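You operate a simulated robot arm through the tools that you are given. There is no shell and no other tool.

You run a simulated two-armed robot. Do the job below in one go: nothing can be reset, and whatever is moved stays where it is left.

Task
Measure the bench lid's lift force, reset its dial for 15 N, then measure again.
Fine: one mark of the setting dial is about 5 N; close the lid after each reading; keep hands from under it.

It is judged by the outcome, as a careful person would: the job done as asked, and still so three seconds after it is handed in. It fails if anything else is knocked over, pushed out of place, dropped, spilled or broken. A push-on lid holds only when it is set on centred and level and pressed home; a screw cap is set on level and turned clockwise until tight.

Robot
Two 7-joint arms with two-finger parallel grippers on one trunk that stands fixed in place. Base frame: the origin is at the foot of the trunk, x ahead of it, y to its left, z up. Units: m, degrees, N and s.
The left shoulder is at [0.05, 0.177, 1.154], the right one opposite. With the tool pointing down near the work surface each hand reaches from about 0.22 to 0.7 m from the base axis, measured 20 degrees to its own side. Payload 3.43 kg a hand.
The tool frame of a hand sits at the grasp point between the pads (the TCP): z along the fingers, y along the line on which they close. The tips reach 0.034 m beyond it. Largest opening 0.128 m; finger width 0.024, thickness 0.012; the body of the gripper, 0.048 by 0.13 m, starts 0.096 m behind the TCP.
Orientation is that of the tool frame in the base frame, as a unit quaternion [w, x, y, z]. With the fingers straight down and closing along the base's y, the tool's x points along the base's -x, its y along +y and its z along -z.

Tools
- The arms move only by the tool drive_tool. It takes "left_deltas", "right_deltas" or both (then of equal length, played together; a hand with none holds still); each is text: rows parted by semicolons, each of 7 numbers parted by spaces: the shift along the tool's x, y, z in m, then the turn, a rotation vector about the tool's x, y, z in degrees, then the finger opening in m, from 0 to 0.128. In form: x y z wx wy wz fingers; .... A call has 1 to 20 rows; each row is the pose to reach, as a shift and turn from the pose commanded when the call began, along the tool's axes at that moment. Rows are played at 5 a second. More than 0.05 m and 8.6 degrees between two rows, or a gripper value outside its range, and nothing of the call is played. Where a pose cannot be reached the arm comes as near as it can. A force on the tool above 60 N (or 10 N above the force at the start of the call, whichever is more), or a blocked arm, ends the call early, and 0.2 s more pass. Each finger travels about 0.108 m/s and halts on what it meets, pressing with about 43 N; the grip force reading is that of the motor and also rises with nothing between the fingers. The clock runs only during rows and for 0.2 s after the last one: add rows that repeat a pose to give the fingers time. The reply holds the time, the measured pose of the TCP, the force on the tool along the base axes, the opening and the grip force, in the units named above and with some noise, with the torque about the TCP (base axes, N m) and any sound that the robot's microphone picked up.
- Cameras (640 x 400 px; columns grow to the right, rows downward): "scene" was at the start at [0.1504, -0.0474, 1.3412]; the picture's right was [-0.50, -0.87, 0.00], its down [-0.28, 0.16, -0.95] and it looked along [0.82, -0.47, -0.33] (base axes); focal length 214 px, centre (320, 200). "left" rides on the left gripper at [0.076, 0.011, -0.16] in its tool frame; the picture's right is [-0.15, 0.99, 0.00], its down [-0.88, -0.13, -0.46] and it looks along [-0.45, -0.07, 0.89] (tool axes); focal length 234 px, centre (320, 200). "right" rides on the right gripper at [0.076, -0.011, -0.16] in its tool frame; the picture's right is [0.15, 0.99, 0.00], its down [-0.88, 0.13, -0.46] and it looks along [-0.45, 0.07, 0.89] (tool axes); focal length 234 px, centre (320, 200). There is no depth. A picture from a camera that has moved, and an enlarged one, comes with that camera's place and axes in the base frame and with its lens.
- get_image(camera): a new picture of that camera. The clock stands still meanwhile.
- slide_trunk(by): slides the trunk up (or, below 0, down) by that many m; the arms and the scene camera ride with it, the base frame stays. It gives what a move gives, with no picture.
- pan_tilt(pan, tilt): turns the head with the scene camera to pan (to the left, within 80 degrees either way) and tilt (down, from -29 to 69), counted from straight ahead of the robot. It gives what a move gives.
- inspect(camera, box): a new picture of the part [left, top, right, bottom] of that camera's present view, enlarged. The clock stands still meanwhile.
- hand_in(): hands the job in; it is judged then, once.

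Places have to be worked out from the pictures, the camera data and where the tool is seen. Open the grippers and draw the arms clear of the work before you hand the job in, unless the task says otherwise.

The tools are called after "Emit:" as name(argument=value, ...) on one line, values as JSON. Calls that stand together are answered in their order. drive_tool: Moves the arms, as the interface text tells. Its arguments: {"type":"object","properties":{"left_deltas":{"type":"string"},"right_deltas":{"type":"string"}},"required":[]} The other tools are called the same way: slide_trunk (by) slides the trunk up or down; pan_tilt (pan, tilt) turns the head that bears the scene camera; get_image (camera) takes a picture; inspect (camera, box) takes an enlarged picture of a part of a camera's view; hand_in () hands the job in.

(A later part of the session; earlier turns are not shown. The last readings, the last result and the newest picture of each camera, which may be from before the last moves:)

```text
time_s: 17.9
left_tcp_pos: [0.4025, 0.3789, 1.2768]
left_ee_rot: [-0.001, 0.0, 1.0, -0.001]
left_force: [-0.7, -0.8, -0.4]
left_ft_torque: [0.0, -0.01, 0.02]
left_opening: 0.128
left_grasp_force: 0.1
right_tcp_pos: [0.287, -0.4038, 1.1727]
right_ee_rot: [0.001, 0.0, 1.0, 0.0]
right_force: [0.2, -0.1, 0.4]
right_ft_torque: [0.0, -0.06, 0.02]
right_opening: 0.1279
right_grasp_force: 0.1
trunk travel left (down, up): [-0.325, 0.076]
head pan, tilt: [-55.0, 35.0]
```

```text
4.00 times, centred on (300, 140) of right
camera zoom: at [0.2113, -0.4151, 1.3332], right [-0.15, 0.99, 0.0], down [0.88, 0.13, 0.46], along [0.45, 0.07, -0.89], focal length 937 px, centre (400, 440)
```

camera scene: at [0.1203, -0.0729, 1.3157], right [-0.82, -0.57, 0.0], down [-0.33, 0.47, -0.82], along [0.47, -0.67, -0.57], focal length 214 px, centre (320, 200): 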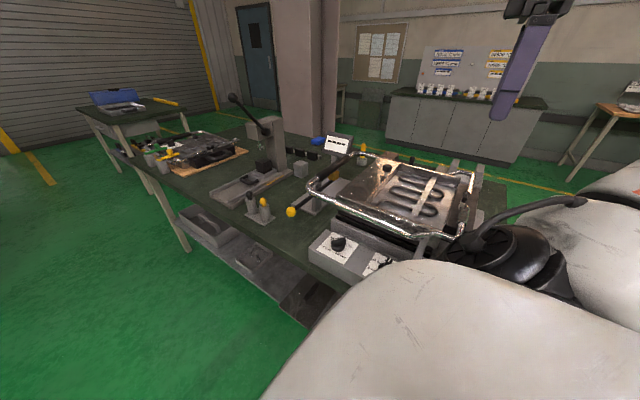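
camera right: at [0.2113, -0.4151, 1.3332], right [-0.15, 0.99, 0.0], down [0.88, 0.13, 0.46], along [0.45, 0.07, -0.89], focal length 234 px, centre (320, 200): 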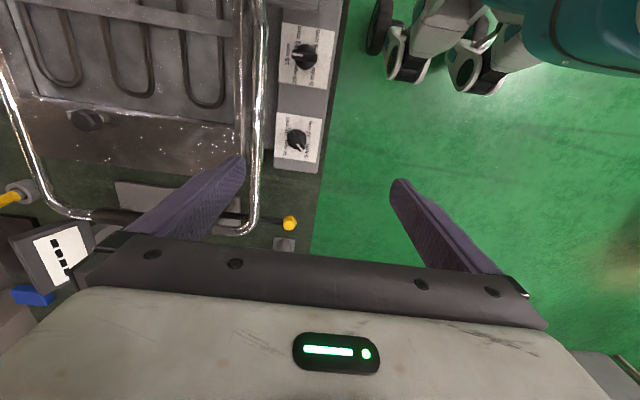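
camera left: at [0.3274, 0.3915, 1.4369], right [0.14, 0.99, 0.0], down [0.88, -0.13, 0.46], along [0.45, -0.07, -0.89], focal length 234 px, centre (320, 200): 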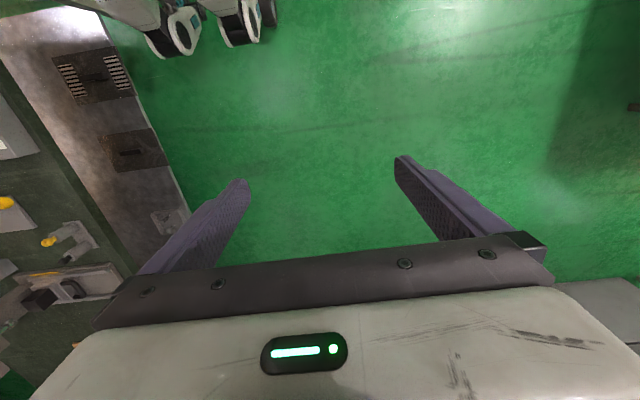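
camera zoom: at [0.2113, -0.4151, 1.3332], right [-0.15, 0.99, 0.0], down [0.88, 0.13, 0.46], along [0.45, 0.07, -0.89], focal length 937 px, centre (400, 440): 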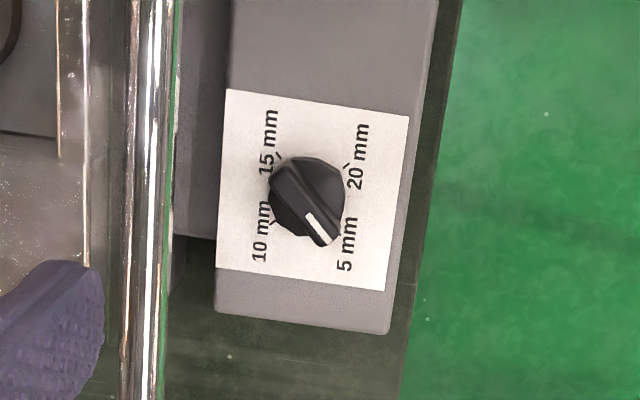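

Dial A (4 marks, 5-20 mm) points at 5; dial B (5 marks, 5-25 mm) points at 15. I move the hand back a bit more to see the black cylinder and the flat tab near dial B.

Emit:
drive_tool(right_deltas="0.04 0.0 0 0 0 0 0.128; 0.08 0 0 0 0 0 0.128; 0.12 0 0 0 0 0 0.128; 0.15 0 0 0 0 0 0.128; 0.15 0 0 0 0 0 0.128")

Emit:
get_image(camera="right")

Emit:
inspect(camera="right", box=[200, 0, 380, 112])

Emit:
inspect(camera="right", box=[100, 0, 280, 112])

```text
time_s: 19.1
left_tcp_pos: [0.4041, 0.3799, 1.2768]
left_ee_rot: [0.0, -0.001, 1.0, -0.001]
left_force: [0.0, -0.2, -0.3]
left_ft_torque: [0.01, -0.01, 0.01]
left_opening: 0.1279
left_grasp_force: 0.0
right_tcp_pos: [0.1373, -0.4037, 1.1719]
right_ee_rot: [0.001, -0.001, 1.0, 0.0]
right_force: [0.5, 0.6, -0.4]
right_ft_torque: [0.04, -0.01, 0.0]
right_opening: 0.128
right_grasp_force: 0.1
trunk travel left (down, up): [-0.325, 0.076]
head pan, tilt: [-55.0, 35.0]
```

```text
taken
camera right: at [0.062, -0.4149, 1.3329], right [-0.15, 0.99, 0.0], down [0.88, 0.13, 0.46], along [0.45, 0.07, -0.89], focal length 234 px, centre (320, 200)
```

right: 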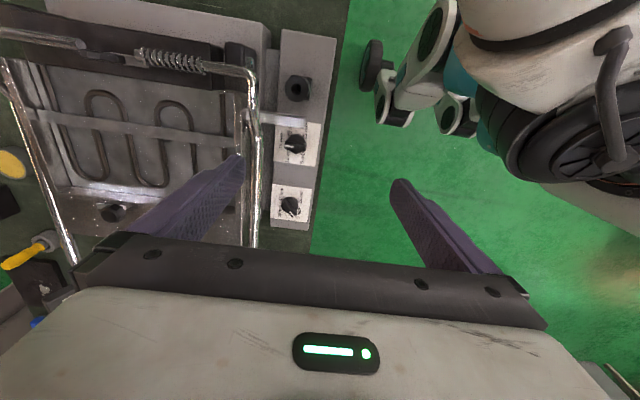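

```text
3.56 times, centred on (290, 56) of right
camera zoom: at [0.062, -0.4149, 1.3329], right [-0.15, 0.99, 0.0], down [0.88, 0.13, 0.46], along [0.45, 0.07, -0.89], focal length 833 px, centre (427, 712)
```

zoom: 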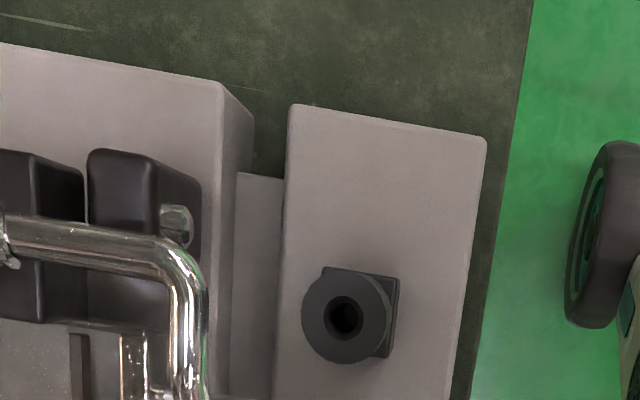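

```text
3.56 times, centred on (190, 56) of right
camera zoom: at [0.062, -0.4149, 1.3329], right [-0.15, 0.99, 0.0], down [0.88, 0.13, 0.46], along [0.45, 0.07, -0.89], focal length 833 px, centre (782, 712)
```

zoom: 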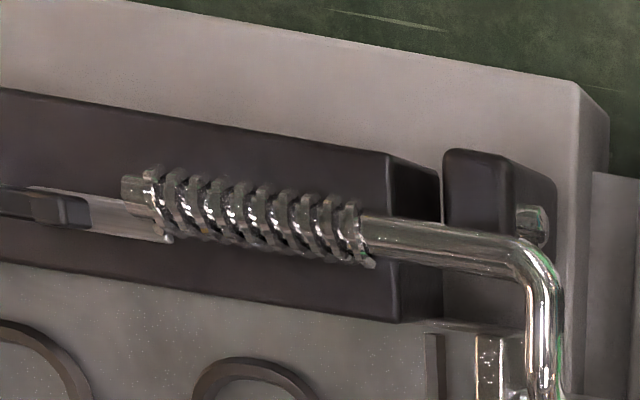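

I enlarge the tab, tube and dial B area further.

Emit:
inspect(camera="right", box=[220, 60, 340, 160])

Emit:
inspect(camera="right", box=[0, 0, 160, 100])

Emit:
inspect(camera="right", box=[0, 130, 130, 240])

```text
4.00 times, centred on (280, 110) of right
camera zoom: at [0.062, -0.4149, 1.3329], right [-0.15, 0.99, 0.0], down [0.88, 0.13, 0.46], along [0.45, 0.07, -0.89], focal length 937 px, centre (480, 560)
```

zoom: 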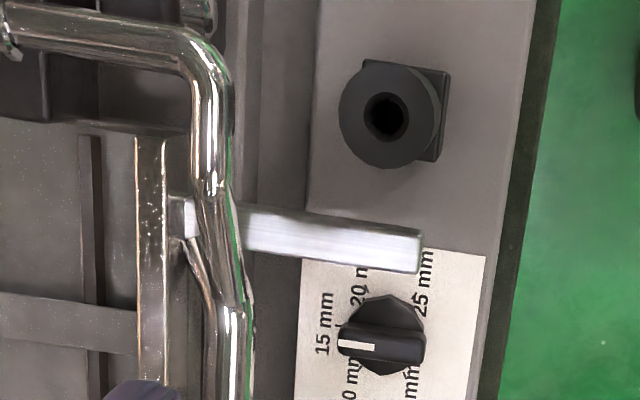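

```text
4.00 times, centred on (80, 50) of right
camera zoom: at [0.062, -0.4149, 1.3329], right [-0.15, 0.99, 0.0], down [0.88, 0.13, 0.46], along [0.45, 0.07, -0.89], focal length 937 px, centre (1280, 800)
```

zoom: 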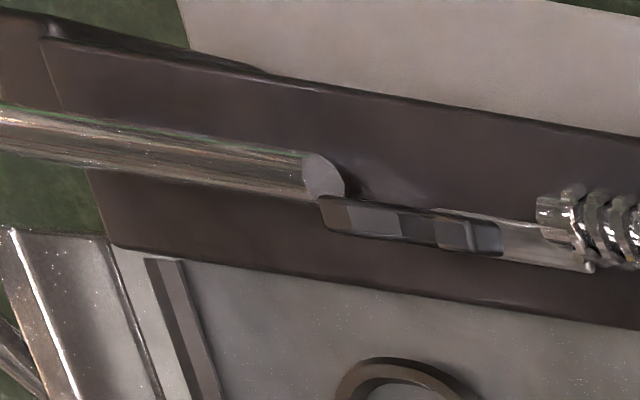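

```text
3.64 times, centred on (65, 185) of right
camera zoom: at [0.062, -0.4149, 1.3329], right [-0.15, 0.99, 0.0], down [0.88, 0.13, 0.46], along [0.45, 0.07, -0.89], focal length 852 px, centre (1247, 254)
```

zoom: 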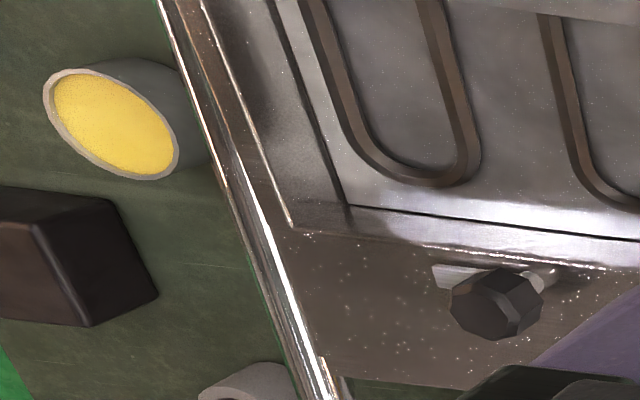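

The flat tab belongs to the lid (it swings with it), and nothing visible ties one dial uniquely to the lid yet, so measurement will have to tell. The gauge's ball is at about (0.483, -0.438, 0.923), its pivot near y -0.60 and block near y -0.69, so I move the hand forward at height, yaw it 90° (fingers closing along x, camera on the +y side) and close the fingers.

Emit:
drive_tool(right_deltas="-0.03 0 0 0 0 8 0.1; -0.06 0 0 0 0 16 0.08; -0.09 0 0 0 0 24 0.06; -0.12 0 0 0 0 32 0.04; -0.15 0 0 0 0 40 0.02; -0.18 0 0 0 0 48 0; -0.21 0 0 0 0 56 0; -0.24 0 0 0 0 64 0; -0.27 0 0 0 0 72 0; -0.30 0 0 0 0 80 0; -0.33 0 0 0 0 88 0; -0.345 0 0 0 0 90 0; -0.345 0 0 0 0 90 0")

Emit:
get_image(camera="right")

Emit:
get_image(camera="scene")

```text
time_s: 21.9
left_tcp_pos: [0.4035, 0.38, 1.276]
left_ee_rot: [0.0, 0.0, 1.0, -0.001]
left_force: [-0.5, -0.8, 0.0]
left_ft_torque: [0.03, 0.0, -0.03]
left_opening: 0.1279
left_grasp_force: 0.0
right_tcp_pos: [0.483, -0.4053, 1.1732]
right_ee_rot: [0.0, 0.707, 0.707, 0.001]
right_force: [-0.6, 0.0, -0.2]
right_ft_torque: [-0.01, 0.01, -0.02]
right_opening: 0.0001
right_grasp_force: 33.3
trunk travel left (down, up): [-0.325, 0.076]
head pan, tilt: [-55.0, 35.0]
```

```text
taken
camera right: at [0.4716, -0.3279, 1.333], right [0.99, 0.15, 0.0], down [0.13, -0.88, 0.46], along [0.07, -0.45, -0.89], focal length 234 px, centre (320, 200)
```

right: 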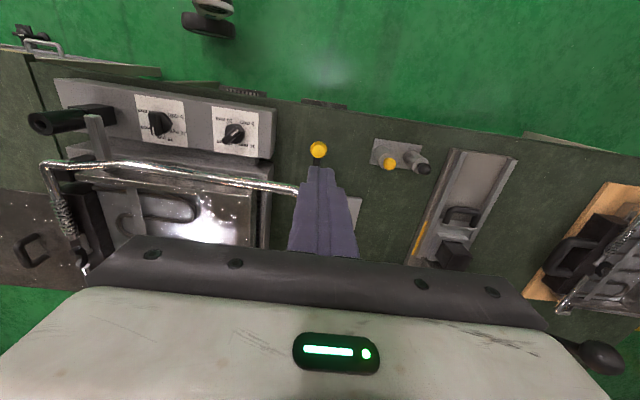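

```text
taken
camera scene: at [0.1201, -0.0731, 1.3157], right [-0.82, -0.57, 0.0], down [-0.33, 0.47, -0.82], along [0.47, -0.67, -0.57], focal length 214 px, centre (320, 200)
```

scene: 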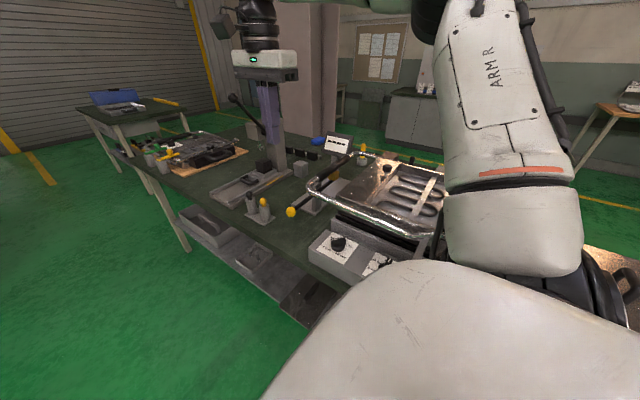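

The yaw works and the ball re-triangulates to (0.486, -0.437, 0.923), radius about 16 mm. I lower the hand to hover with a 14 mm finger gap just above the ball, so the ball can nest between the tips.

Emit:
drive_tool(right_deltas="-0.01 0.001 0.04 0 0 0 0.014; -0.02 0.002 0.08 0 0 0 0.014; -0.03 0.003 0.12 0 0 0 0.014; -0.03 0.003 0.15 0 0 0 0.014; -0.03 0.003 0.17 0 0 0 0.014; -0.03 0.003 0.17 0 0 0 0.014")

Emit:
get_image(camera="right")

Emit:
inspect(camera="scene", box=[250, 120, 410, 220])

```text
time_s: 23.3
left_tcp_pos: [0.404, 0.3799, 1.2768]
left_ee_rot: [0.0, -0.001, 1.0, 0.0]
left_force: [-0.6, -0.4, 0.6]
left_ft_torque: [-0.01, 0.01, -0.01]
left_opening: 0.1279
left_grasp_force: 0.0
right_tcp_pos: [0.485, -0.4337, 1.0015]
right_ee_rot: [0.0, 0.707, 0.707, -0.001]
right_force: [0.4, -0.2, 0.0]
right_ft_torque: [0.0, -0.01, 0.04]
right_opening: 0.0141
right_grasp_force: 0.0
trunk travel left (down, up): [-0.325, 0.076]
head pan, tilt: [-55.0, 35.0]
```

```text
taken
camera right: at [0.4734, -0.3577, 1.1629], right [0.99, 0.15, 0.0], down [0.13, -0.88, 0.46], along [0.07, -0.45, -0.89], focal length 234 px, centre (320, 200)
```

right: 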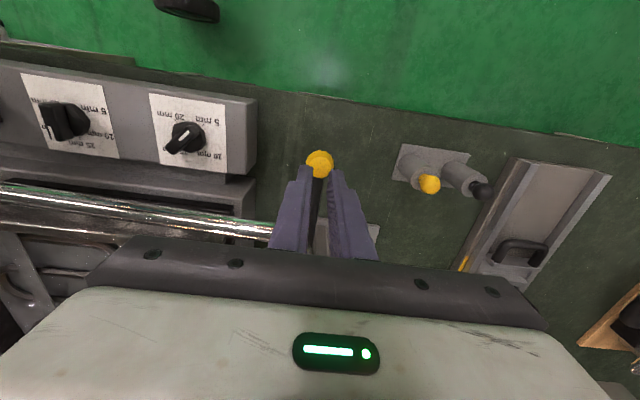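

```text
4.00 times, centred on (330, 170) of scene
camera zoom: at [0.1201, -0.0729, 1.3157], right [-0.82, -0.57, 0.0], down [-0.33, 0.47, -0.82], along [0.47, -0.67, -0.57], focal length 858 px, centre (280, 320)
```

zoom: 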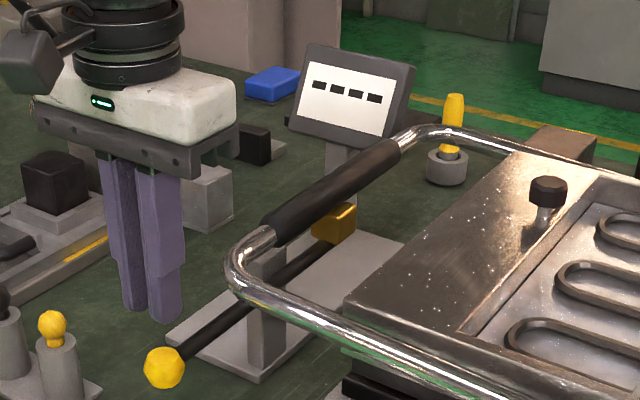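

The ball lies centred under the finger gap. I descend gently to touch it and press a little, watching the force.

Emit:
drive_tool(right_deltas="0 0 0.012 0 0 0 0.014; 0 0 0.02 0 0 0 0.014; 0 0 0.025 0 0 0 0.014; 0 0 0.03 0 0 0 0.014; 0 0 0.035 0 0 0 0.014; 0 0 0.04 0 0 0 0.014; 0 0 0.04 0 0 0 0.014")

Emit:
get_image(camera="right")

Emit:
inspect(camera="scene", box=[250, 120, 410, 220])

```text
time_s: 24.9
left_tcp_pos: [0.404, 0.3806, 1.2768]
left_ee_rot: [0.0, 0.0, 1.0, -0.001]
left_force: [-0.4, -0.2, 0.0]
left_ft_torque: [-0.02, -0.01, -0.02]
left_opening: 0.1279
left_grasp_force: 0.0
right_tcp_pos: [0.4858, -0.4354, 0.9633]
right_ee_rot: [0.001, 0.707, 0.707, 0.0]
right_force: [-0.1, -0.5, 0.0]
right_ft_torque: [0.0, 0.0, 0.0]
right_opening: 0.0139
right_grasp_force: 0.5
trunk travel left (down, up): [-0.325, 0.076]
head pan, tilt: [-55.0, 35.0]
```

```text
taken
camera right: at [0.4741, -0.3582, 1.1232], right [0.99, 0.15, 0.0], down [0.13, -0.88, 0.46], along [0.07, -0.45, -0.89], focal length 234 px, centre (320, 200)
```

right: 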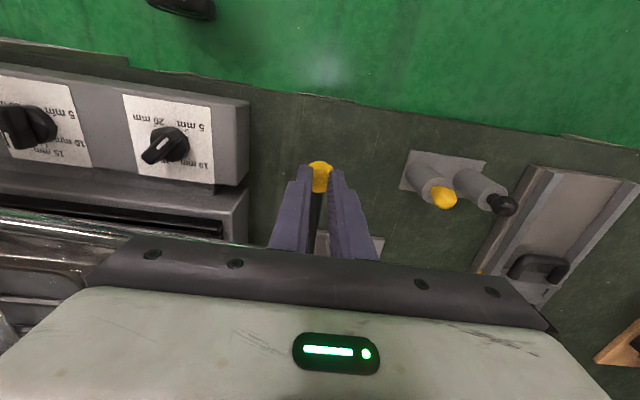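

```text
4.00 times, centred on (330, 170) of scene
camera zoom: at [0.1201, -0.0731, 1.3157], right [-0.82, -0.57, 0.0], down [-0.33, 0.47, -0.82], along [0.47, -0.67, -0.57], focal length 858 px, centre (280, 320)
```

zoom: 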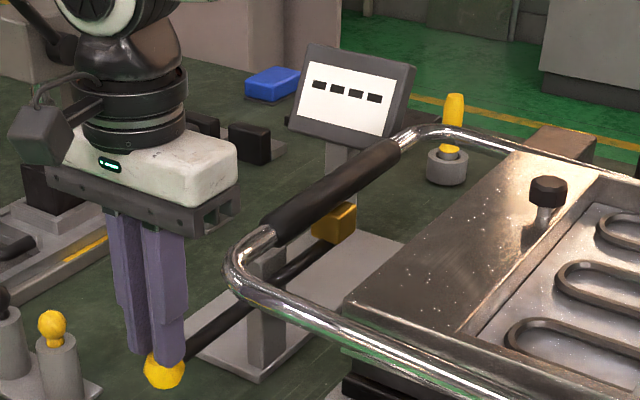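

No contact force yet at TCP z 0.963; the ball is slightly lower than I judged. I continue down in 4 mm steps.

Emit:
drive_tool(right_deltas="0 0 0.004 0 0 0 0.014; 0 0 0.008 0 0 0 0.014; 0 0 0.012 0 0 0 0.014; 0 0 0.016 0 0 0 0.014; 0 0 0.016 0 0 0 0.014")

Emit:
inspect(camera="scene", box=[250, 120, 410, 220])

```text
time_s: 26.1
left_tcp_pos: [0.4024, 0.3813, 1.2769]
left_ee_rot: [0.0, -0.001, 1.0, -0.002]
left_force: [-0.1, 0.2, -0.4]
left_ft_torque: [-0.03, 0.04, 0.04]
left_opening: 0.1279
left_grasp_force: 0.0
right_tcp_pos: [0.4842, -0.4338, 0.9472]
right_ee_rot: [0.001, 0.707, 0.707, 0.001]
right_force: [-1.7, 1.5, 10.9]
right_ft_torque: [-0.1, 0.14, 0.04]
right_opening: 0.0153
right_grasp_force: 1.1
trunk travel left (down, up): [-0.325, 0.076]
head pan, tilt: [-55.0, 35.0]
```

```text
4.00 times, centred on (330, 170) of scene
camera zoom: at [0.1191, -0.0722, 1.3159], right [-0.82, -0.57, 0.0], down [-0.33, 0.47, -0.82], along [0.47, -0.67, -0.57], focal length 858 px, centre (280, 320)
```

zoom: 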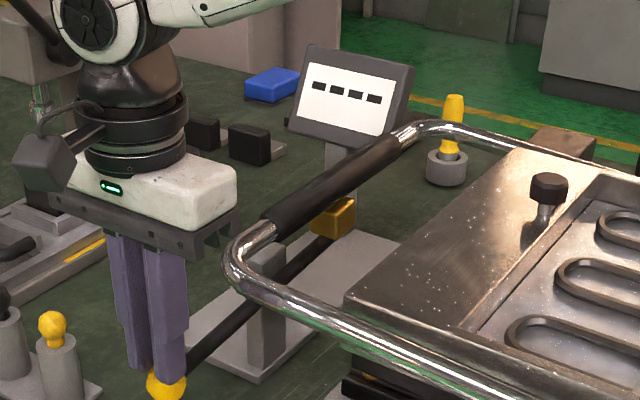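

Contact now: about 11 N on the ball, and the rod has begun to tip. I press on in 5 mm steps, checking the display and the lid.

Emit:
drive_tool(right_deltas="0 0 0.005 0 0 0 0.014; 0 0 0.01 0 0 0 0.014; 0 0 0.015 0 0 0 0.014; 0 0 0.015 0 0 0 0.014")

Emit:
inspect(camera="scene", box=[250, 120, 410, 220])

Emit:
get_image(camera="right")

```text
time_s: 27.1
left_tcp_pos: [0.4028, 0.3804, 1.2773]
left_ee_rot: [0.0, -0.001, 1.0, -0.001]
left_force: [-0.9, 0.4, -0.5]
left_ft_torque: [0.01, -0.03, 0.0]
left_opening: 0.1281
left_grasp_force: 0.1
right_tcp_pos: [0.4841, -0.4338, 0.9324]
right_ee_rot: [0.001, 0.707, 0.707, 0.0]
right_force: [0.9, -2.5, 8.3]
right_ft_torque: [-0.21, -0.1, -0.01]
right_opening: 0.0153
right_grasp_force: 1.3
trunk travel left (down, up): [-0.325, 0.076]
head pan, tilt: [-55.0, 35.0]
```

```text
4.00 times, centred on (330, 170) of scene
camera zoom: at [0.1195, -0.0726, 1.3158], right [-0.82, -0.57, 0.0], down [-0.33, 0.47, -0.82], along [0.47, -0.67, -0.57], focal length 858 px, centre (280, 320)
```

zoom: 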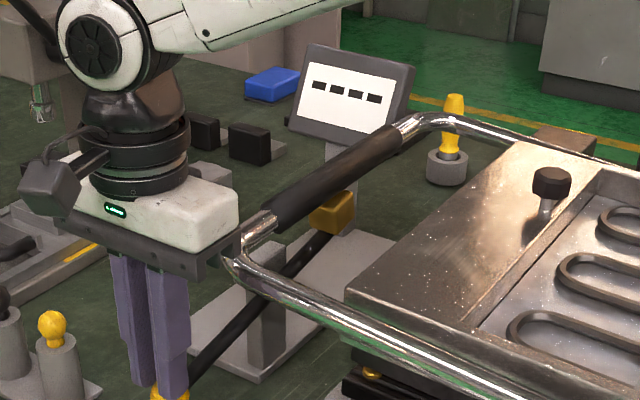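

```text
taken
camera right: at [0.4739, -0.3578, 1.0923], right [0.99, 0.15, 0.0], down [0.13, -0.88, 0.46], along [0.07, -0.45, -0.89], focal length 234 px, centre (320, 200)
```

right: 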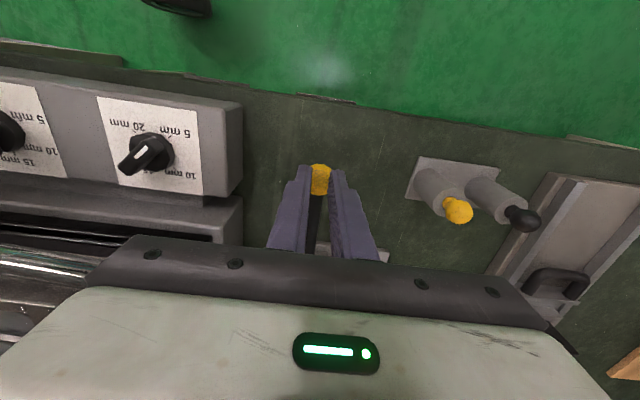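

The lid is clearly lifting (the handle rose and a gap opened at the lid's front), with about 8-11 N on the ball; the display still shows dashes. I press further, slowly, and hold.

Emit:
drive_tool(right_deltas="0 0 0.004 0 0 0 0.014; 0 0 0.008 0 0 0 0.014; 0 0 0.012 0 0 0 0.014; 0 0 0.016 0 0 0 0.014; 0 0 0.02 0 0 0 0.014; 0 0 0.02 0 0 0 0.014; 0 0 0.02 0 0 0 0.014; 0 0 0.02 0 0 0 0.014; 0 0 0.02 0 0 0 0.014")

Emit:
inspect(camera="scene", box=[250, 120, 410, 220])

```text
time_s: 29.1
left_tcp_pos: [0.4032, 0.3794, 1.2765]
left_ee_rot: [0.0, 0.0, 1.0, -0.001]
left_force: [-0.4, 0.6, 0.6]
left_ft_torque: [0.0, 0.02, -0.03]
left_opening: 0.128
left_grasp_force: 0.1
right_tcp_pos: [0.4847, -0.4345, 0.9113]
right_ee_rot: [0.0, 0.706, 0.708, 0.0]
right_force: [2.7, 1.0, 4.5]
right_ft_torque: [-0.01, -0.15, -0.03]
right_opening: 0.0154
right_grasp_force: 1.5
trunk travel left (down, up): [-0.325, 0.076]
head pan, tilt: [-55.0, 35.0]
```

```text
4.00 times, centred on (330, 170) of scene
camera zoom: at [0.1201, -0.0727, 1.3157], right [-0.82, -0.57, 0.0], down [-0.33, 0.47, -0.82], along [0.47, -0.67, -0.57], focal length 858 px, centre (280, 320)
```

zoom: 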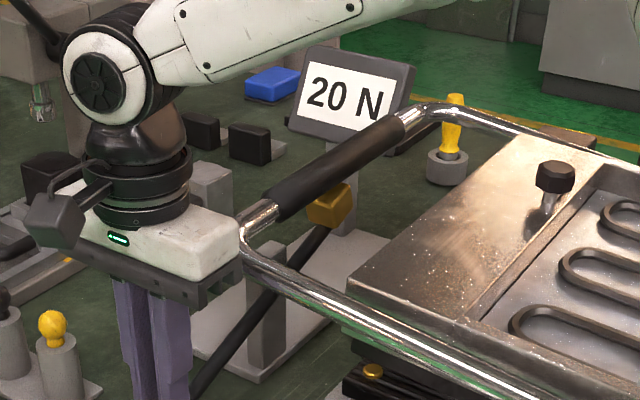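

The display reads "20 N". I zoom in to confirm it and look at the small yellow item that appeared under the lid edge.

Emit:
inspect(camera="scene", box=[315, 125, 365, 160])

Emit:
inspect(camera="scene", box=[300, 175, 440, 280])

Emit:
get_image(camera="scene")

```text
11.43 times, centred on (340, 142) of scene
camera zoom: at [0.1201, -0.0727, 1.3157], right [-0.82, -0.57, 0.0], down [-0.33, 0.47, -0.82], along [0.47, -0.67, -0.57], focal length 2451 px, centre (91, 857)
```

zoom: 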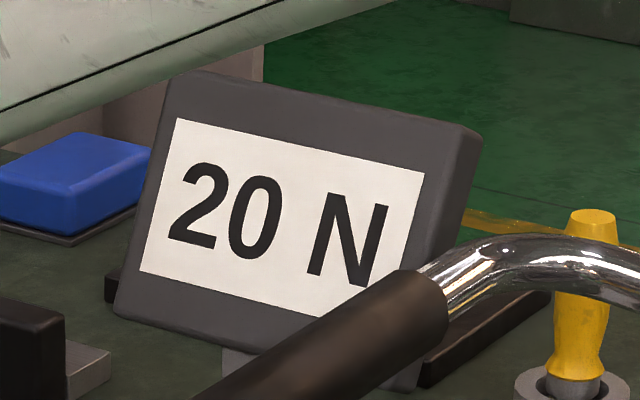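

```text
3.81 times, centred on (370, 228) of scene
camera zoom: at [0.1201, -0.0727, 1.3157], right [-0.82, -0.57, 0.0], down [-0.33, 0.47, -0.82], along [0.47, -0.67, -0.57], focal length 817 px, centre (130, 95)
```

zoom: 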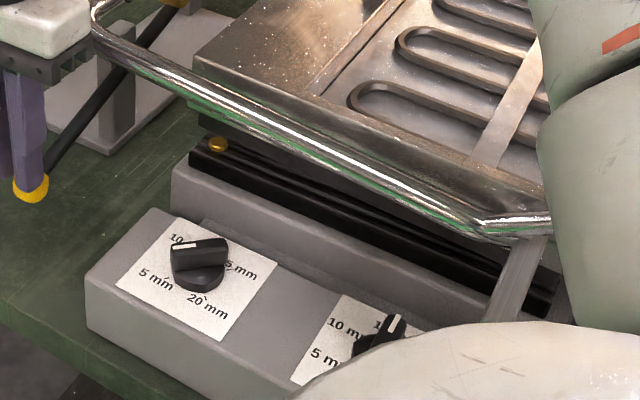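

```text
taken
camera scene: at [0.1201, -0.0727, 1.3157], right [-0.82, -0.57, 0.0], down [-0.33, 0.47, -0.82], along [0.47, -0.67, -0.57], focal length 214 px, centre (320, 200)
```

scene: 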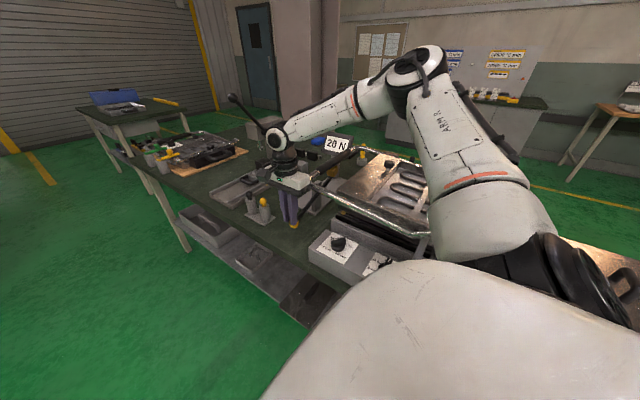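

First reading is a clear 20 N. While the clock stands still I look closely at the gap at the lid's near edge and console for what the dials connect to.

Emit:
inspect(camera="scene", box=[325, 195, 405, 245])

Emit:
inspect(camera="scene", box=[370, 215, 440, 275])

Emit:
inspect(camera="right", box=[0, 80, 280, 255])

```text
8.00 times, centred on (365, 220) of scene
camera zoom: at [0.1201, -0.0727, 1.3157], right [-0.82, -0.57, 0.0], down [-0.33, 0.47, -0.82], along [0.47, -0.67, -0.57], focal length 1716 px, centre (-40, 40)
```

zoom: 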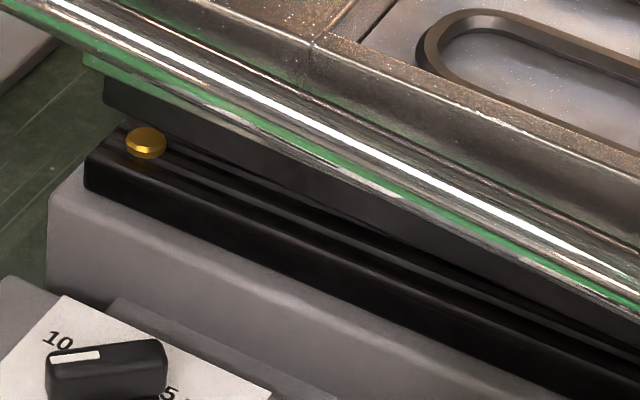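

```text
6.67 times, centred on (405, 245) of scene
camera zoom: at [0.1201, -0.0727, 1.3157], right [-0.82, -0.57, 0.0], down [-0.33, 0.47, -0.82], along [0.47, -0.67, -0.57], focal length 1430 px, centre (-247, -100)
```

zoom: 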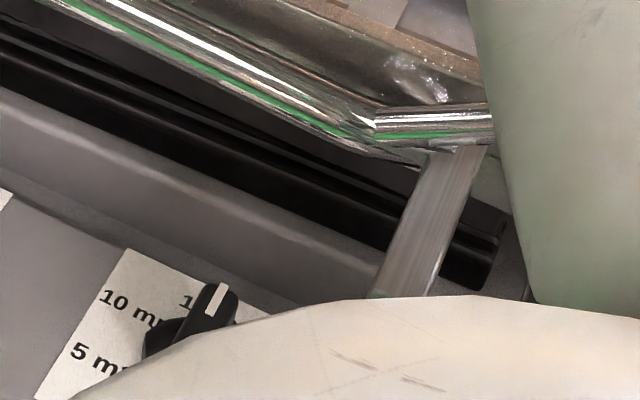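

```text
2.29 times, centred on (140, 168) of right
camera zoom: at [0.4742, -0.3575, 1.0716], right [0.99, 0.15, 0.0], down [0.13, -0.88, 0.46], along [0.07, -0.45, -0.89], focal length 535 px, centre (731, 274)
```

zoom: 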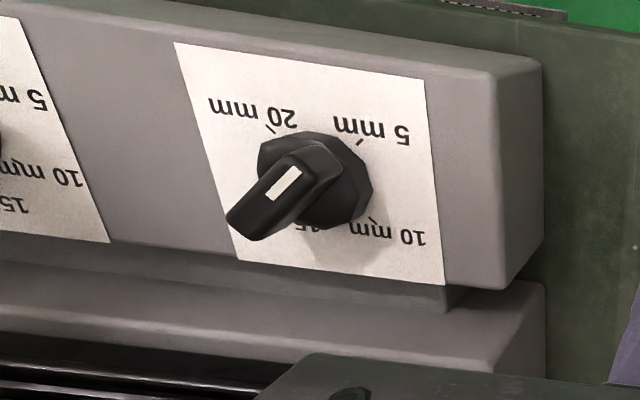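

The gauge and reading are understood; now I close the lid by raising the ball slowly back to its rest height.

Emit:
drive_tool(right_deltas="0 0 -0.004 0 0 0 0.014; 0 0 -0.008 0 0 0 0.014; 0 0 -0.012 0 0 0 0.014; 0 0 -0.016 0 0 0 0.014; 0 0 -0.02 0 0 0 0.014; 0 0 -0.024 0 0 0 0.014; 0 0 -0.028 0 0 0 0.014; 0 0 -0.032 0 0 0 0.014; 0 0 -0.036 0 0 0 0.014; 0 0 -0.04 0 0 0 0.014; 0 0 -0.045 0 0 0 0.014; 0 0 -0.05 0 0 0 0.014; 0 0 -0.06 0 0 0 0.014; 0 0 -0.07 0 0 0 0.014; 0 0 -0.08 0 0 0 0.014; 0 0 -0.08 0 0 0 0.014")

Emit:
inspect(camera="scene", box=[250, 120, 410, 220])

Emit:
inspect(camera="scene", box=[300, 175, 440, 280])

```text
time_s: 32.5
left_tcp_pos: [0.4033, 0.3796, 1.2773]
left_ee_rot: [0.0, -0.001, 1.0, -0.001]
left_force: [1.0, -0.5, 0.7]
left_ft_torque: [0.01, 0.03, 0.05]
left_opening: 0.1281
left_grasp_force: 0.1
right_tcp_pos: [0.4852, -0.4348, 0.9911]
right_ee_rot: [0.001, 0.707, 0.708, 0.0]
right_force: [0.4, 0.0, -0.4]
right_ft_torque: [-0.02, 0.02, 0.0]
right_opening: 0.0139
right_grasp_force: 0.1
trunk travel left (down, up): [-0.325, 0.076]
head pan, tilt: [-55.0, 35.0]
```

```text
4.00 times, centred on (330, 170) of scene
camera zoom: at [0.1202, -0.0731, 1.3157], right [-0.82, -0.57, 0.0], down [-0.33, 0.47, -0.82], along [0.47, -0.67, -0.57], focal length 858 px, centre (280, 320)
```

zoom: 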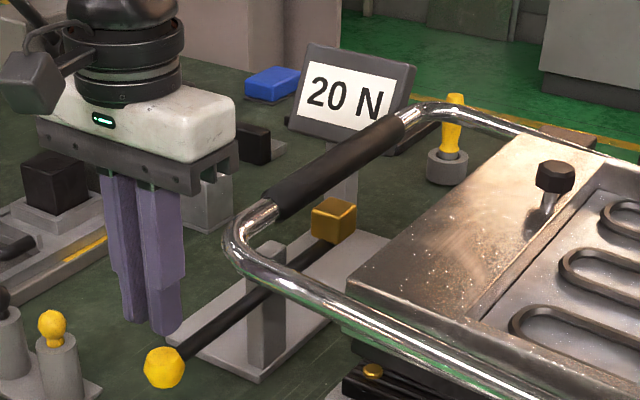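

```text
3.81 times, centred on (370, 228) of scene
camera zoom: at [0.1202, -0.0731, 1.3157], right [-0.82, -0.57, 0.0], down [-0.33, 0.47, -0.82], along [0.47, -0.67, -0.57], focal length 817 px, centre (130, 95)
```

zoom: 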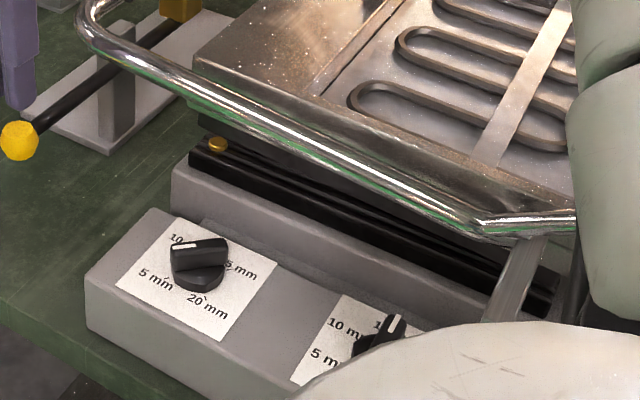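

The lid did not fall back with the lever: it floats where it was left (display holding 20 N), so I must press it shut from above. I rise clear, move over the near end of the handle sleeve (about x 0.484, y -0.59), and come down close above it.

Emit:
drive_tool(right_deltas="0 0 -0.04 0 0 0 0.014; 0 0 -0.08 0 0 0 0.014; -0.01 0 -0.11 0 0 0 0.014; -0.05 0 -0.11 0 0 0 0.014; -0.09 0 -0.11 0 0 0 0.014; -0.13 -0.001 -0.11 0 0 0 0.014; -0.155 -0.002 -0.11 0 0 0 0.014; -0.155 -0.002 -0.11 0 0 0 0.014")

Emit:
get_image(camera="right")

Emit:
inspect(camera="scene", box=[270, 100, 430, 200])

```text
time_s: 34.3
left_tcp_pos: [0.4032, 0.3794, 1.2767]
left_ee_rot: [0.0, -0.001, 1.0, 0.0]
left_force: [0.0, 0.1, 0.5]
left_ft_torque: [-0.01, -0.02, 0.03]
left_opening: 0.1279
left_grasp_force: 0.1
right_tcp_pos: [0.4832, -0.5902, 1.1013]
right_ee_rot: [0.0, 0.707, 0.707, 0.0]
right_force: [0.4, 0.1, -0.6]
right_ft_torque: [-0.02, -0.01, 0.0]
right_opening: 0.0141
right_grasp_force: 0.2
trunk travel left (down, up): [-0.325, 0.076]
head pan, tilt: [-55.0, 35.0]
```

```text
taken
camera right: at [0.4728, -0.5137, 1.2616], right [0.99, 0.15, 0.0], down [0.13, -0.88, 0.46], along [0.07, -0.45, -0.89], focal length 234 px, centre (320, 200)
```

right: 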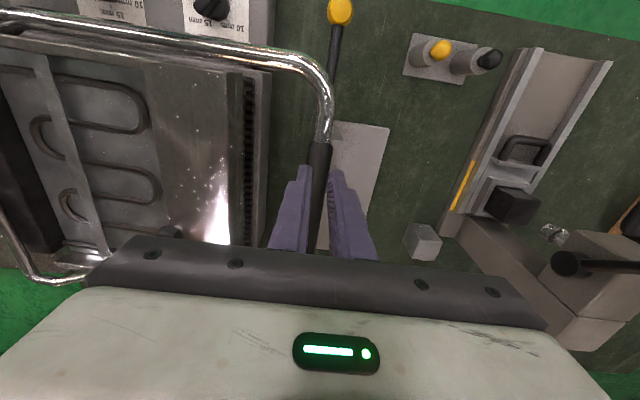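

```text
4.00 times, centred on (350, 150) of scene
camera zoom: at [0.1201, -0.0731, 1.3157], right [-0.82, -0.57, 0.0], down [-0.33, 0.47, -0.82], along [0.47, -0.67, -0.57], focal length 858 px, centre (200, 400)
```

zoom: 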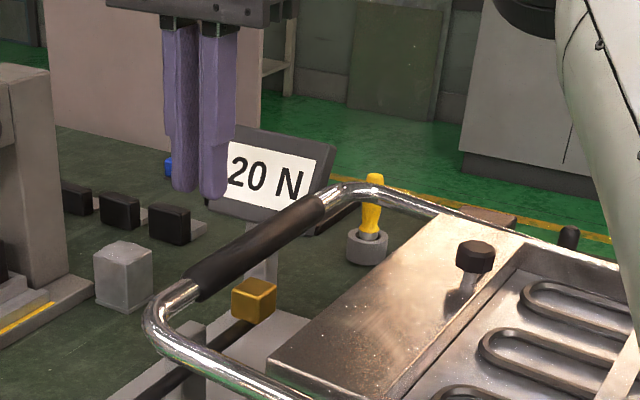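

The sleeve is centred under the finger gap. I descend to touch it gently.

Emit:
drive_tool(right_deltas="0 0 0.03 0 0 0 0.014; 0 0 0.05 0 0 0 0.014; 0 0 0.06 0 0 0 0.014; 0 0 0.066 0 0 0 0.014; 0 0 0.072 0 0 0 0.014; 0 0 0.078 0 0 0 0.014; 0 0 0.078 0 0 0 0.014")

Emit:
inspect(camera="scene", box=[270, 120, 430, 220])

```text
time_s: 35.9
left_tcp_pos: [0.4036, 0.3805, 1.2759]
left_ee_rot: [-0.001, -0.001, 1.0, -0.001]
left_force: [0.2, -1.0, -0.5]
left_ft_torque: [-0.04, 0.02, -0.01]
left_opening: 0.1281
left_grasp_force: 0.1
right_tcp_pos: [0.4834, -0.5872, 1.0246]
right_ee_rot: [0.001, 0.707, 0.707, 0.001]
right_force: [3.9, -1.0, 13.5]
right_ft_torque: [0.03, -0.27, -0.06]
right_opening: 0.0163
right_grasp_force: 1.4
trunk travel left (down, up): [-0.325, 0.076]
head pan, tilt: [-55.0, 35.0]
```

```text
4.00 times, centred on (350, 170) of scene
camera zoom: at [0.1195, -0.0719, 1.3159], right [-0.82, -0.57, 0.0], down [-0.33, 0.47, -0.82], along [0.47, -0.67, -0.57], focal length 858 px, centre (200, 320)
```

zoom: 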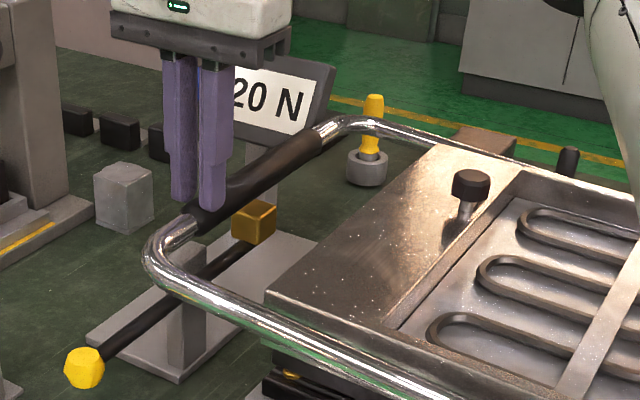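

Contact on the handle at about 13 N and the lid is moving down. I press on to close it.

Emit:
drive_tool(right_deltas="0 0 0.004 0 0 0 0.014; 0 0 0.008 0 0 0 0.014; 0 0 0.012 0 0 0 0.014; 0 0 0.016 0 0 0 0.014; 0 0 0.02 0 0 0 0.014; 0 0 0.02 0 0 0 0.014; 0 0 0.02 0 0 0 0.014")

Emit:
inspect(camera="scene", box=[270, 120, 430, 220])

Emit:
inspect(camera="scene", box=[300, 175, 440, 280])

```text
time_s: 37.5
left_tcp_pos: [0.3998, 0.3844, 1.2763]
left_ee_rot: [0.002, -0.001, 1.0, -0.002]
left_force: [-1.2, -0.8, -0.2]
left_ft_torque: [-0.04, -0.01, -0.05]
left_opening: 0.1282
left_grasp_force: 0.0
right_tcp_pos: [0.4851, -0.5864, 1.0127]
right_ee_rot: [0.009, 0.707, 0.707, 0.006]
right_force: [10.2, -7.5, 46.9]
right_ft_torque: [-0.15, 1.11, 0.04]
right_opening: 0.0179
right_grasp_force: 41.5
trunk travel left (down, up): [-0.325, 0.076]
head pan, tilt: [-55.0, 35.0]
```

```text
4.00 times, centred on (350, 170) of scene
camera zoom: at [0.1172, -0.0693, 1.3165], right [-0.82, -0.57, 0.0], down [-0.33, 0.47, -0.82], along [0.47, -0.67, -0.57], focal length 858 px, centre (200, 320)
```

zoom: 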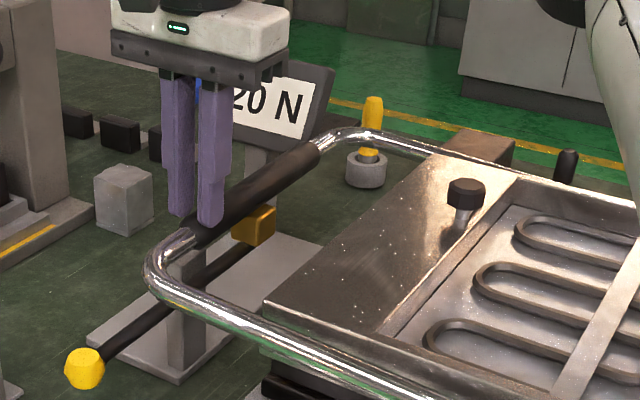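

```text
3.81 times, centred on (370, 228) of scene
camera zoom: at [0.1172, -0.0693, 1.3165], right [-0.82, -0.57, 0.0], down [-0.33, 0.47, -0.82], along [0.47, -0.67, -0.57], focal length 817 px, centre (130, 95)
```

zoom: 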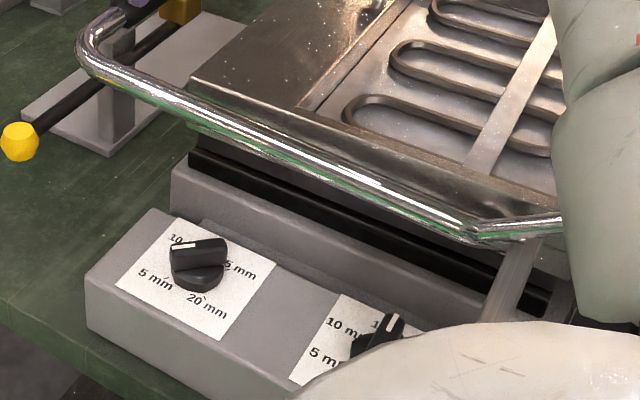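

The lid is home (47 N reaction, gap closed). I lift the hand off and check that it stays shut.

Emit:
drive_tool(right_deltas="0 0 -0.005 0 0 0 0.014; 0 0 -0.01 0 0 0 0.014; 0 0 -0.02 0 0 0 0.014; 0 0 -0.05 0 0 0 0.014; 0 0 -0.09 0 0 0 0.014; 0 0 -0.12 0 0 0 0.014; 0 0 -0.12 0 0 0 0.014")

Emit:
inspect(camera="scene", box=[280, 120, 440, 240])

Emit:
get_image(camera="right")

```text
time_s: 39.1
left_tcp_pos: [0.4034, 0.38, 1.2763]
left_ee_rot: [-0.001, -0.001, 1.0, -0.001]
left_force: [0.1, 0.6, -0.3]
left_ft_torque: [-0.03, 0.03, -0.03]
left_opening: 0.128
left_grasp_force: 0.1
right_tcp_pos: [0.4829, -0.5897, 1.1232]
right_ee_rot: [0.0, 0.707, 0.707, 0.001]
right_force: [-0.2, 0.1, 0.1]
right_ft_torque: [0.0, 0.01, 0.01]
right_opening: 0.0141
right_grasp_force: 0.1
trunk travel left (down, up): [-0.325, 0.076]
head pan, tilt: [-55.0, 35.0]
```

```text
3.33 times, centred on (360, 180) of scene
camera zoom: at [0.1201, -0.0733, 1.3157], right [-0.82, -0.57, 0.0], down [-0.33, 0.47, -0.82], along [0.47, -0.67, -0.57], focal length 715 px, centre (187, 267)
```

zoom: 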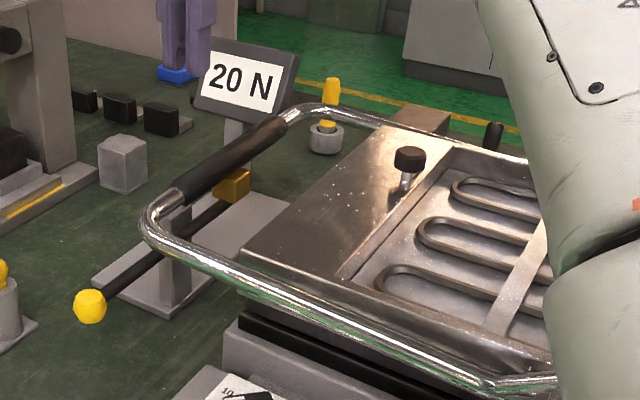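

```text
taken
camera right: at [0.4722, -0.513, 1.2836], right [0.99, 0.15, 0.0], down [0.13, -0.88, 0.46], along [0.07, -0.45, -0.89], focal length 234 px, centre (320, 200)
```

right: 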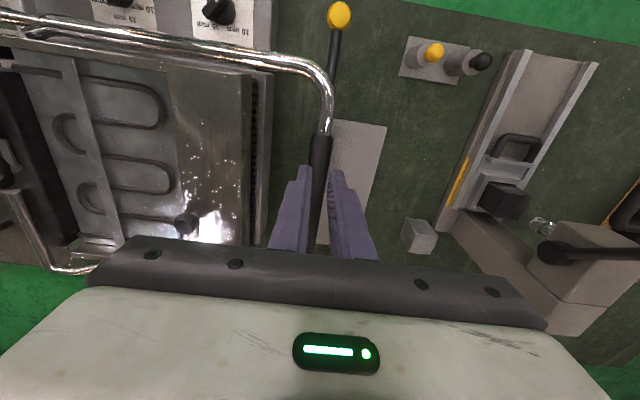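

The lid is shut and stays shut. Now, to identify the lid's dial, I bring the right camera over the console/hinge end from the +y side.

Emit:
drive_tool(right_deltas="0.03 -0.04 -0.02 0 0 0 0.014; 0.06 -0.08 -0.04 0 0 0 0.014; 0.09 -0.12 -0.06 0 0 0 0.014; 0.12 -0.16 -0.06 0 0 0 0.014; 0.15 -0.2 -0.06 0 0 0 0.014; 0.16 -0.24 -0.06 0 0 0 0.014; 0.16 -0.28 -0.06 0 0 0 0.014; 0.16 -0.3 -0.06 0 0 0 0.014; 0.16 -0.3 -0.06 0 0 0 0.014")

Emit:
get_image(camera="right")

Emit:
inspect(camera="right", box=[100, 60, 340, 210])

```text
refused: row 1 steps farther than a row can; nothing moved
```

```text
taken
camera right: at [0.4722, -0.513, 1.2836], right [0.99, 0.15, 0.0], down [0.13, -0.88, 0.46], along [0.07, -0.45, -0.89], focal length 234 px, centre (320, 200)
```

right: 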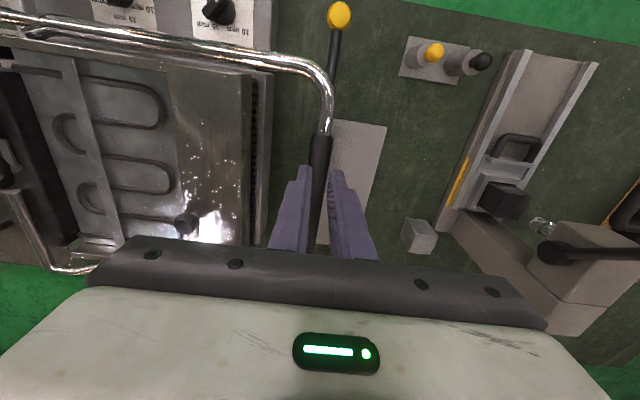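

```text
2.67 times, centred on (220, 135) of right
camera zoom: at [0.4722, -0.513, 1.2836], right [0.99, 0.15, 0.0], down [0.13, -0.88, 0.46], along [0.07, -0.45, -0.89], focal length 624 px, centre (587, 373)
```

zoom: 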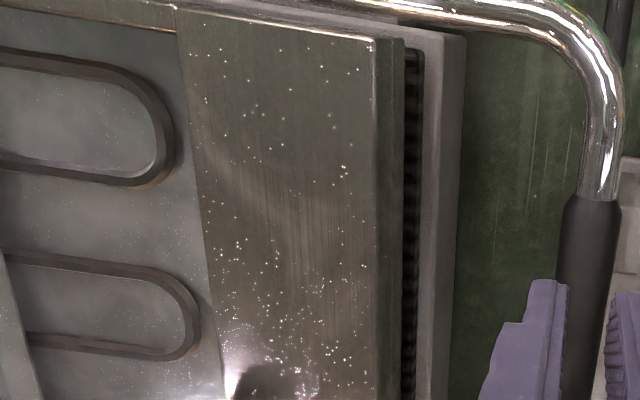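

The step was refused as too long; I repeat the move with shorter steps.

Emit:
drive_tool(right_deltas="0.02 -0.03 -0.02 0 0 0 0.014; 0.04 -0.06 -0.04 0 0 0 0.014; 0.06 -0.09 -0.06 0 0 0 0.014; 0.08 -0.12 -0.06 0 0 0 0.014; 0.1 -0.15 -0.06 0 0 0 0.014; 0.12 -0.18 -0.06 0 0 0 0.014; 0.14 -0.21 -0.06 0 0 0 0.014; 0.16 -0.24 -0.06 0 0 0 0.014; 0.16 -0.28 -0.06 0 0 0 0.014; 0.16 -0.3 -0.06 0 0 0 0.014; 0.16 -0.3 -0.06 0 0 0 0.014")

Emit:
get_image(camera="right")

Emit:
inspect(camera="right", box=[180, 60, 420, 210])

```text
time_s: 41.5
left_tcp_pos: [0.4032, 0.3808, 1.2761]
left_ee_rot: [0.0, -0.001, 1.0, 0.0]
left_force: [0.0, 0.6, -0.4]
left_ft_torque: [-0.02, 0.01, 0.0]
left_opening: 0.1279
left_grasp_force: 0.0
right_tcp_pos: [0.1835, -0.4286, 1.1832]
right_ee_rot: [0.001, 0.706, 0.708, 0.0]
right_force: [0.0, 0.2, 0.1]
right_ft_torque: [-0.03, -0.01, 0.01]
right_opening: 0.0139
right_grasp_force: 0.1
trunk travel left (down, up): [-0.325, 0.076]
head pan, tilt: [-55.0, 35.0]
```

```text
taken
camera right: at [0.1723, -0.3533, 1.3436], right [0.99, 0.15, 0.0], down [0.13, -0.88, 0.46], along [0.07, -0.45, -0.89], focal length 234 px, centre (320, 200)
```

right: 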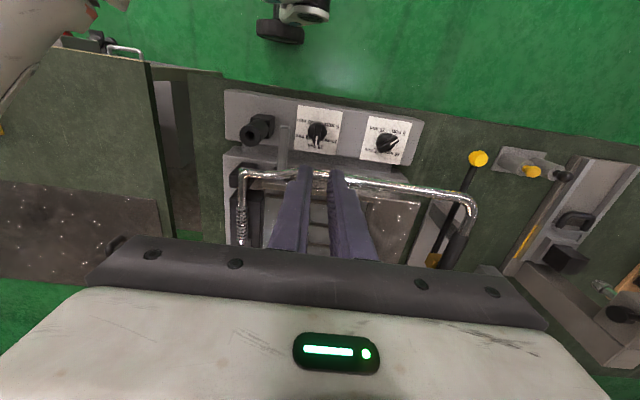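

```text
2.67 times, centred on (300, 135) of right
camera zoom: at [0.1723, -0.3533, 1.3436], right [0.99, 0.15, 0.0], down [0.13, -0.88, 0.46], along [0.07, -0.45, -0.89], focal length 624 px, centre (373, 373)
```

zoom: 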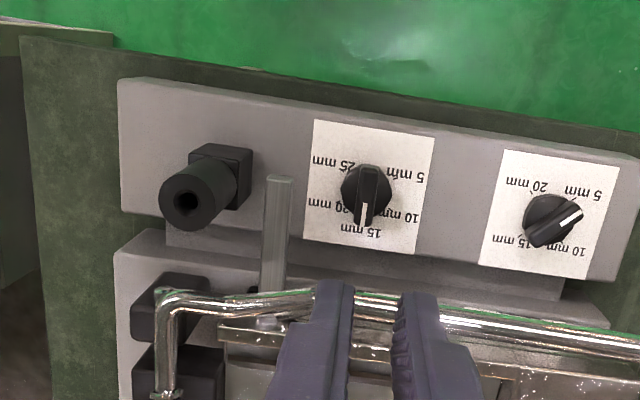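

The console carries a vertical black socket with the lid's tab beside dial B, while dial A is next to the gold catch at the lid's front corner. The force peaked at breakaway and then fell with the lid floating, so the lift force comes from that front catch, and dial A (at 5 mm = 20 N, ticks 90° apart, increasing clockwise) is the likely setting dial. I position the right hand above dial A, fingers set to close across the pointer bar.

Emit:
drive_tool(right_deltas="0 0.01 0 0 0 -8 0.03; 0 0.02 0 0 0 -16 0.05; -0.002 0.03 0 0 0 -24 0.05; -0.004 0.04 0 0 0 -32 0.05; -0.006 0.05 0 0 0 -40 0.05; -0.008 0.06 0.01 0 0 -48 0.05; -0.01 0.07 0.02 0 0 -56 0.05; -0.012 0.08 0.03 0 0 -64 0.05; -0.014 0.09 0.04 0 0 -72 0.05; -0.015 0.1 0.05 0 0 -80 0.05; -0.015 0.11 0.06 0 0 -88 0.05; -0.015 0.12 0.07 0 0 -96 0.05; -0.015 0.13 0.08 0 0 -104 0.05; -0.015 0.138 0.09 0 0 -112 0.05; -0.015 0.138 0.1 0 0 -120 0.05; -0.015 0.138 0.11 0 0 -128 0.05; -0.015 0.138 0.12 0 0 -135 0.05; -0.015 0.138 0.13 0 0 -135 0.05; -0.015 0.138 0.13 0 0 -135 0.05")

Emit:
get_image(camera="right")

Emit:
inspect(camera="scene", box=[280, 180, 420, 280])

```text
time_s: 45.5
left_tcp_pos: [0.4032, 0.3805, 1.2769]
left_ee_rot: [0.0, -0.001, 1.0, -0.001]
left_force: [0.1, 0.5, 0.3]
left_ft_torque: [0.01, 0.04, 0.0]
left_opening: 0.1281
left_grasp_force: 0.0
right_tcp_pos: [0.3221, -0.4445, 1.0525]
right_ee_rot: [0.0, -0.384, 0.923, 0.0]
right_force: [-0.1, -0.9, -0.2]
right_ft_torque: [-0.02, 0.01, 0.0]
right_opening: 0.0501
right_grasp_force: 0.2
trunk travel left (down, up): [-0.325, 0.076]
head pan, tilt: [-55.0, 35.0]
```

```text
taken
camera right: at [0.2763, -0.5052, 1.2138], right [-0.8, 0.59, 0.0], down [0.53, 0.72, 0.46], along [0.27, 0.37, -0.89], focal length 234 px, centre (320, 200)
```

right: 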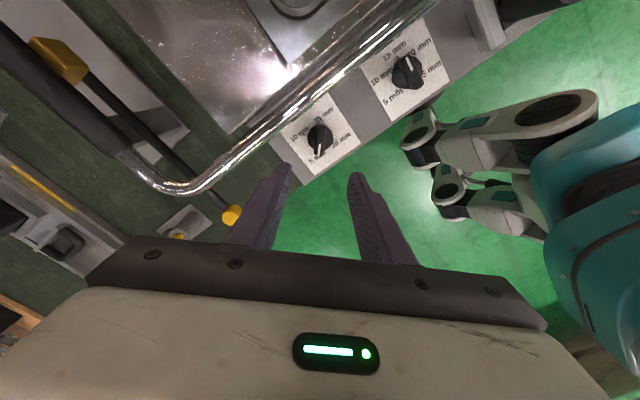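

```text
4.00 times, centred on (350, 230) of scene
camera zoom: at [0.1201, -0.073, 1.3157], right [-0.82, -0.57, 0.0], down [-0.33, 0.47, -0.82], along [0.47, -0.67, -0.57], focal length 858 px, centre (200, 80)
```

zoom: 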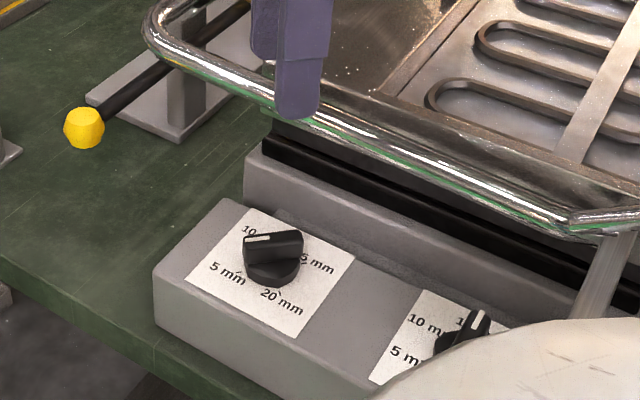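

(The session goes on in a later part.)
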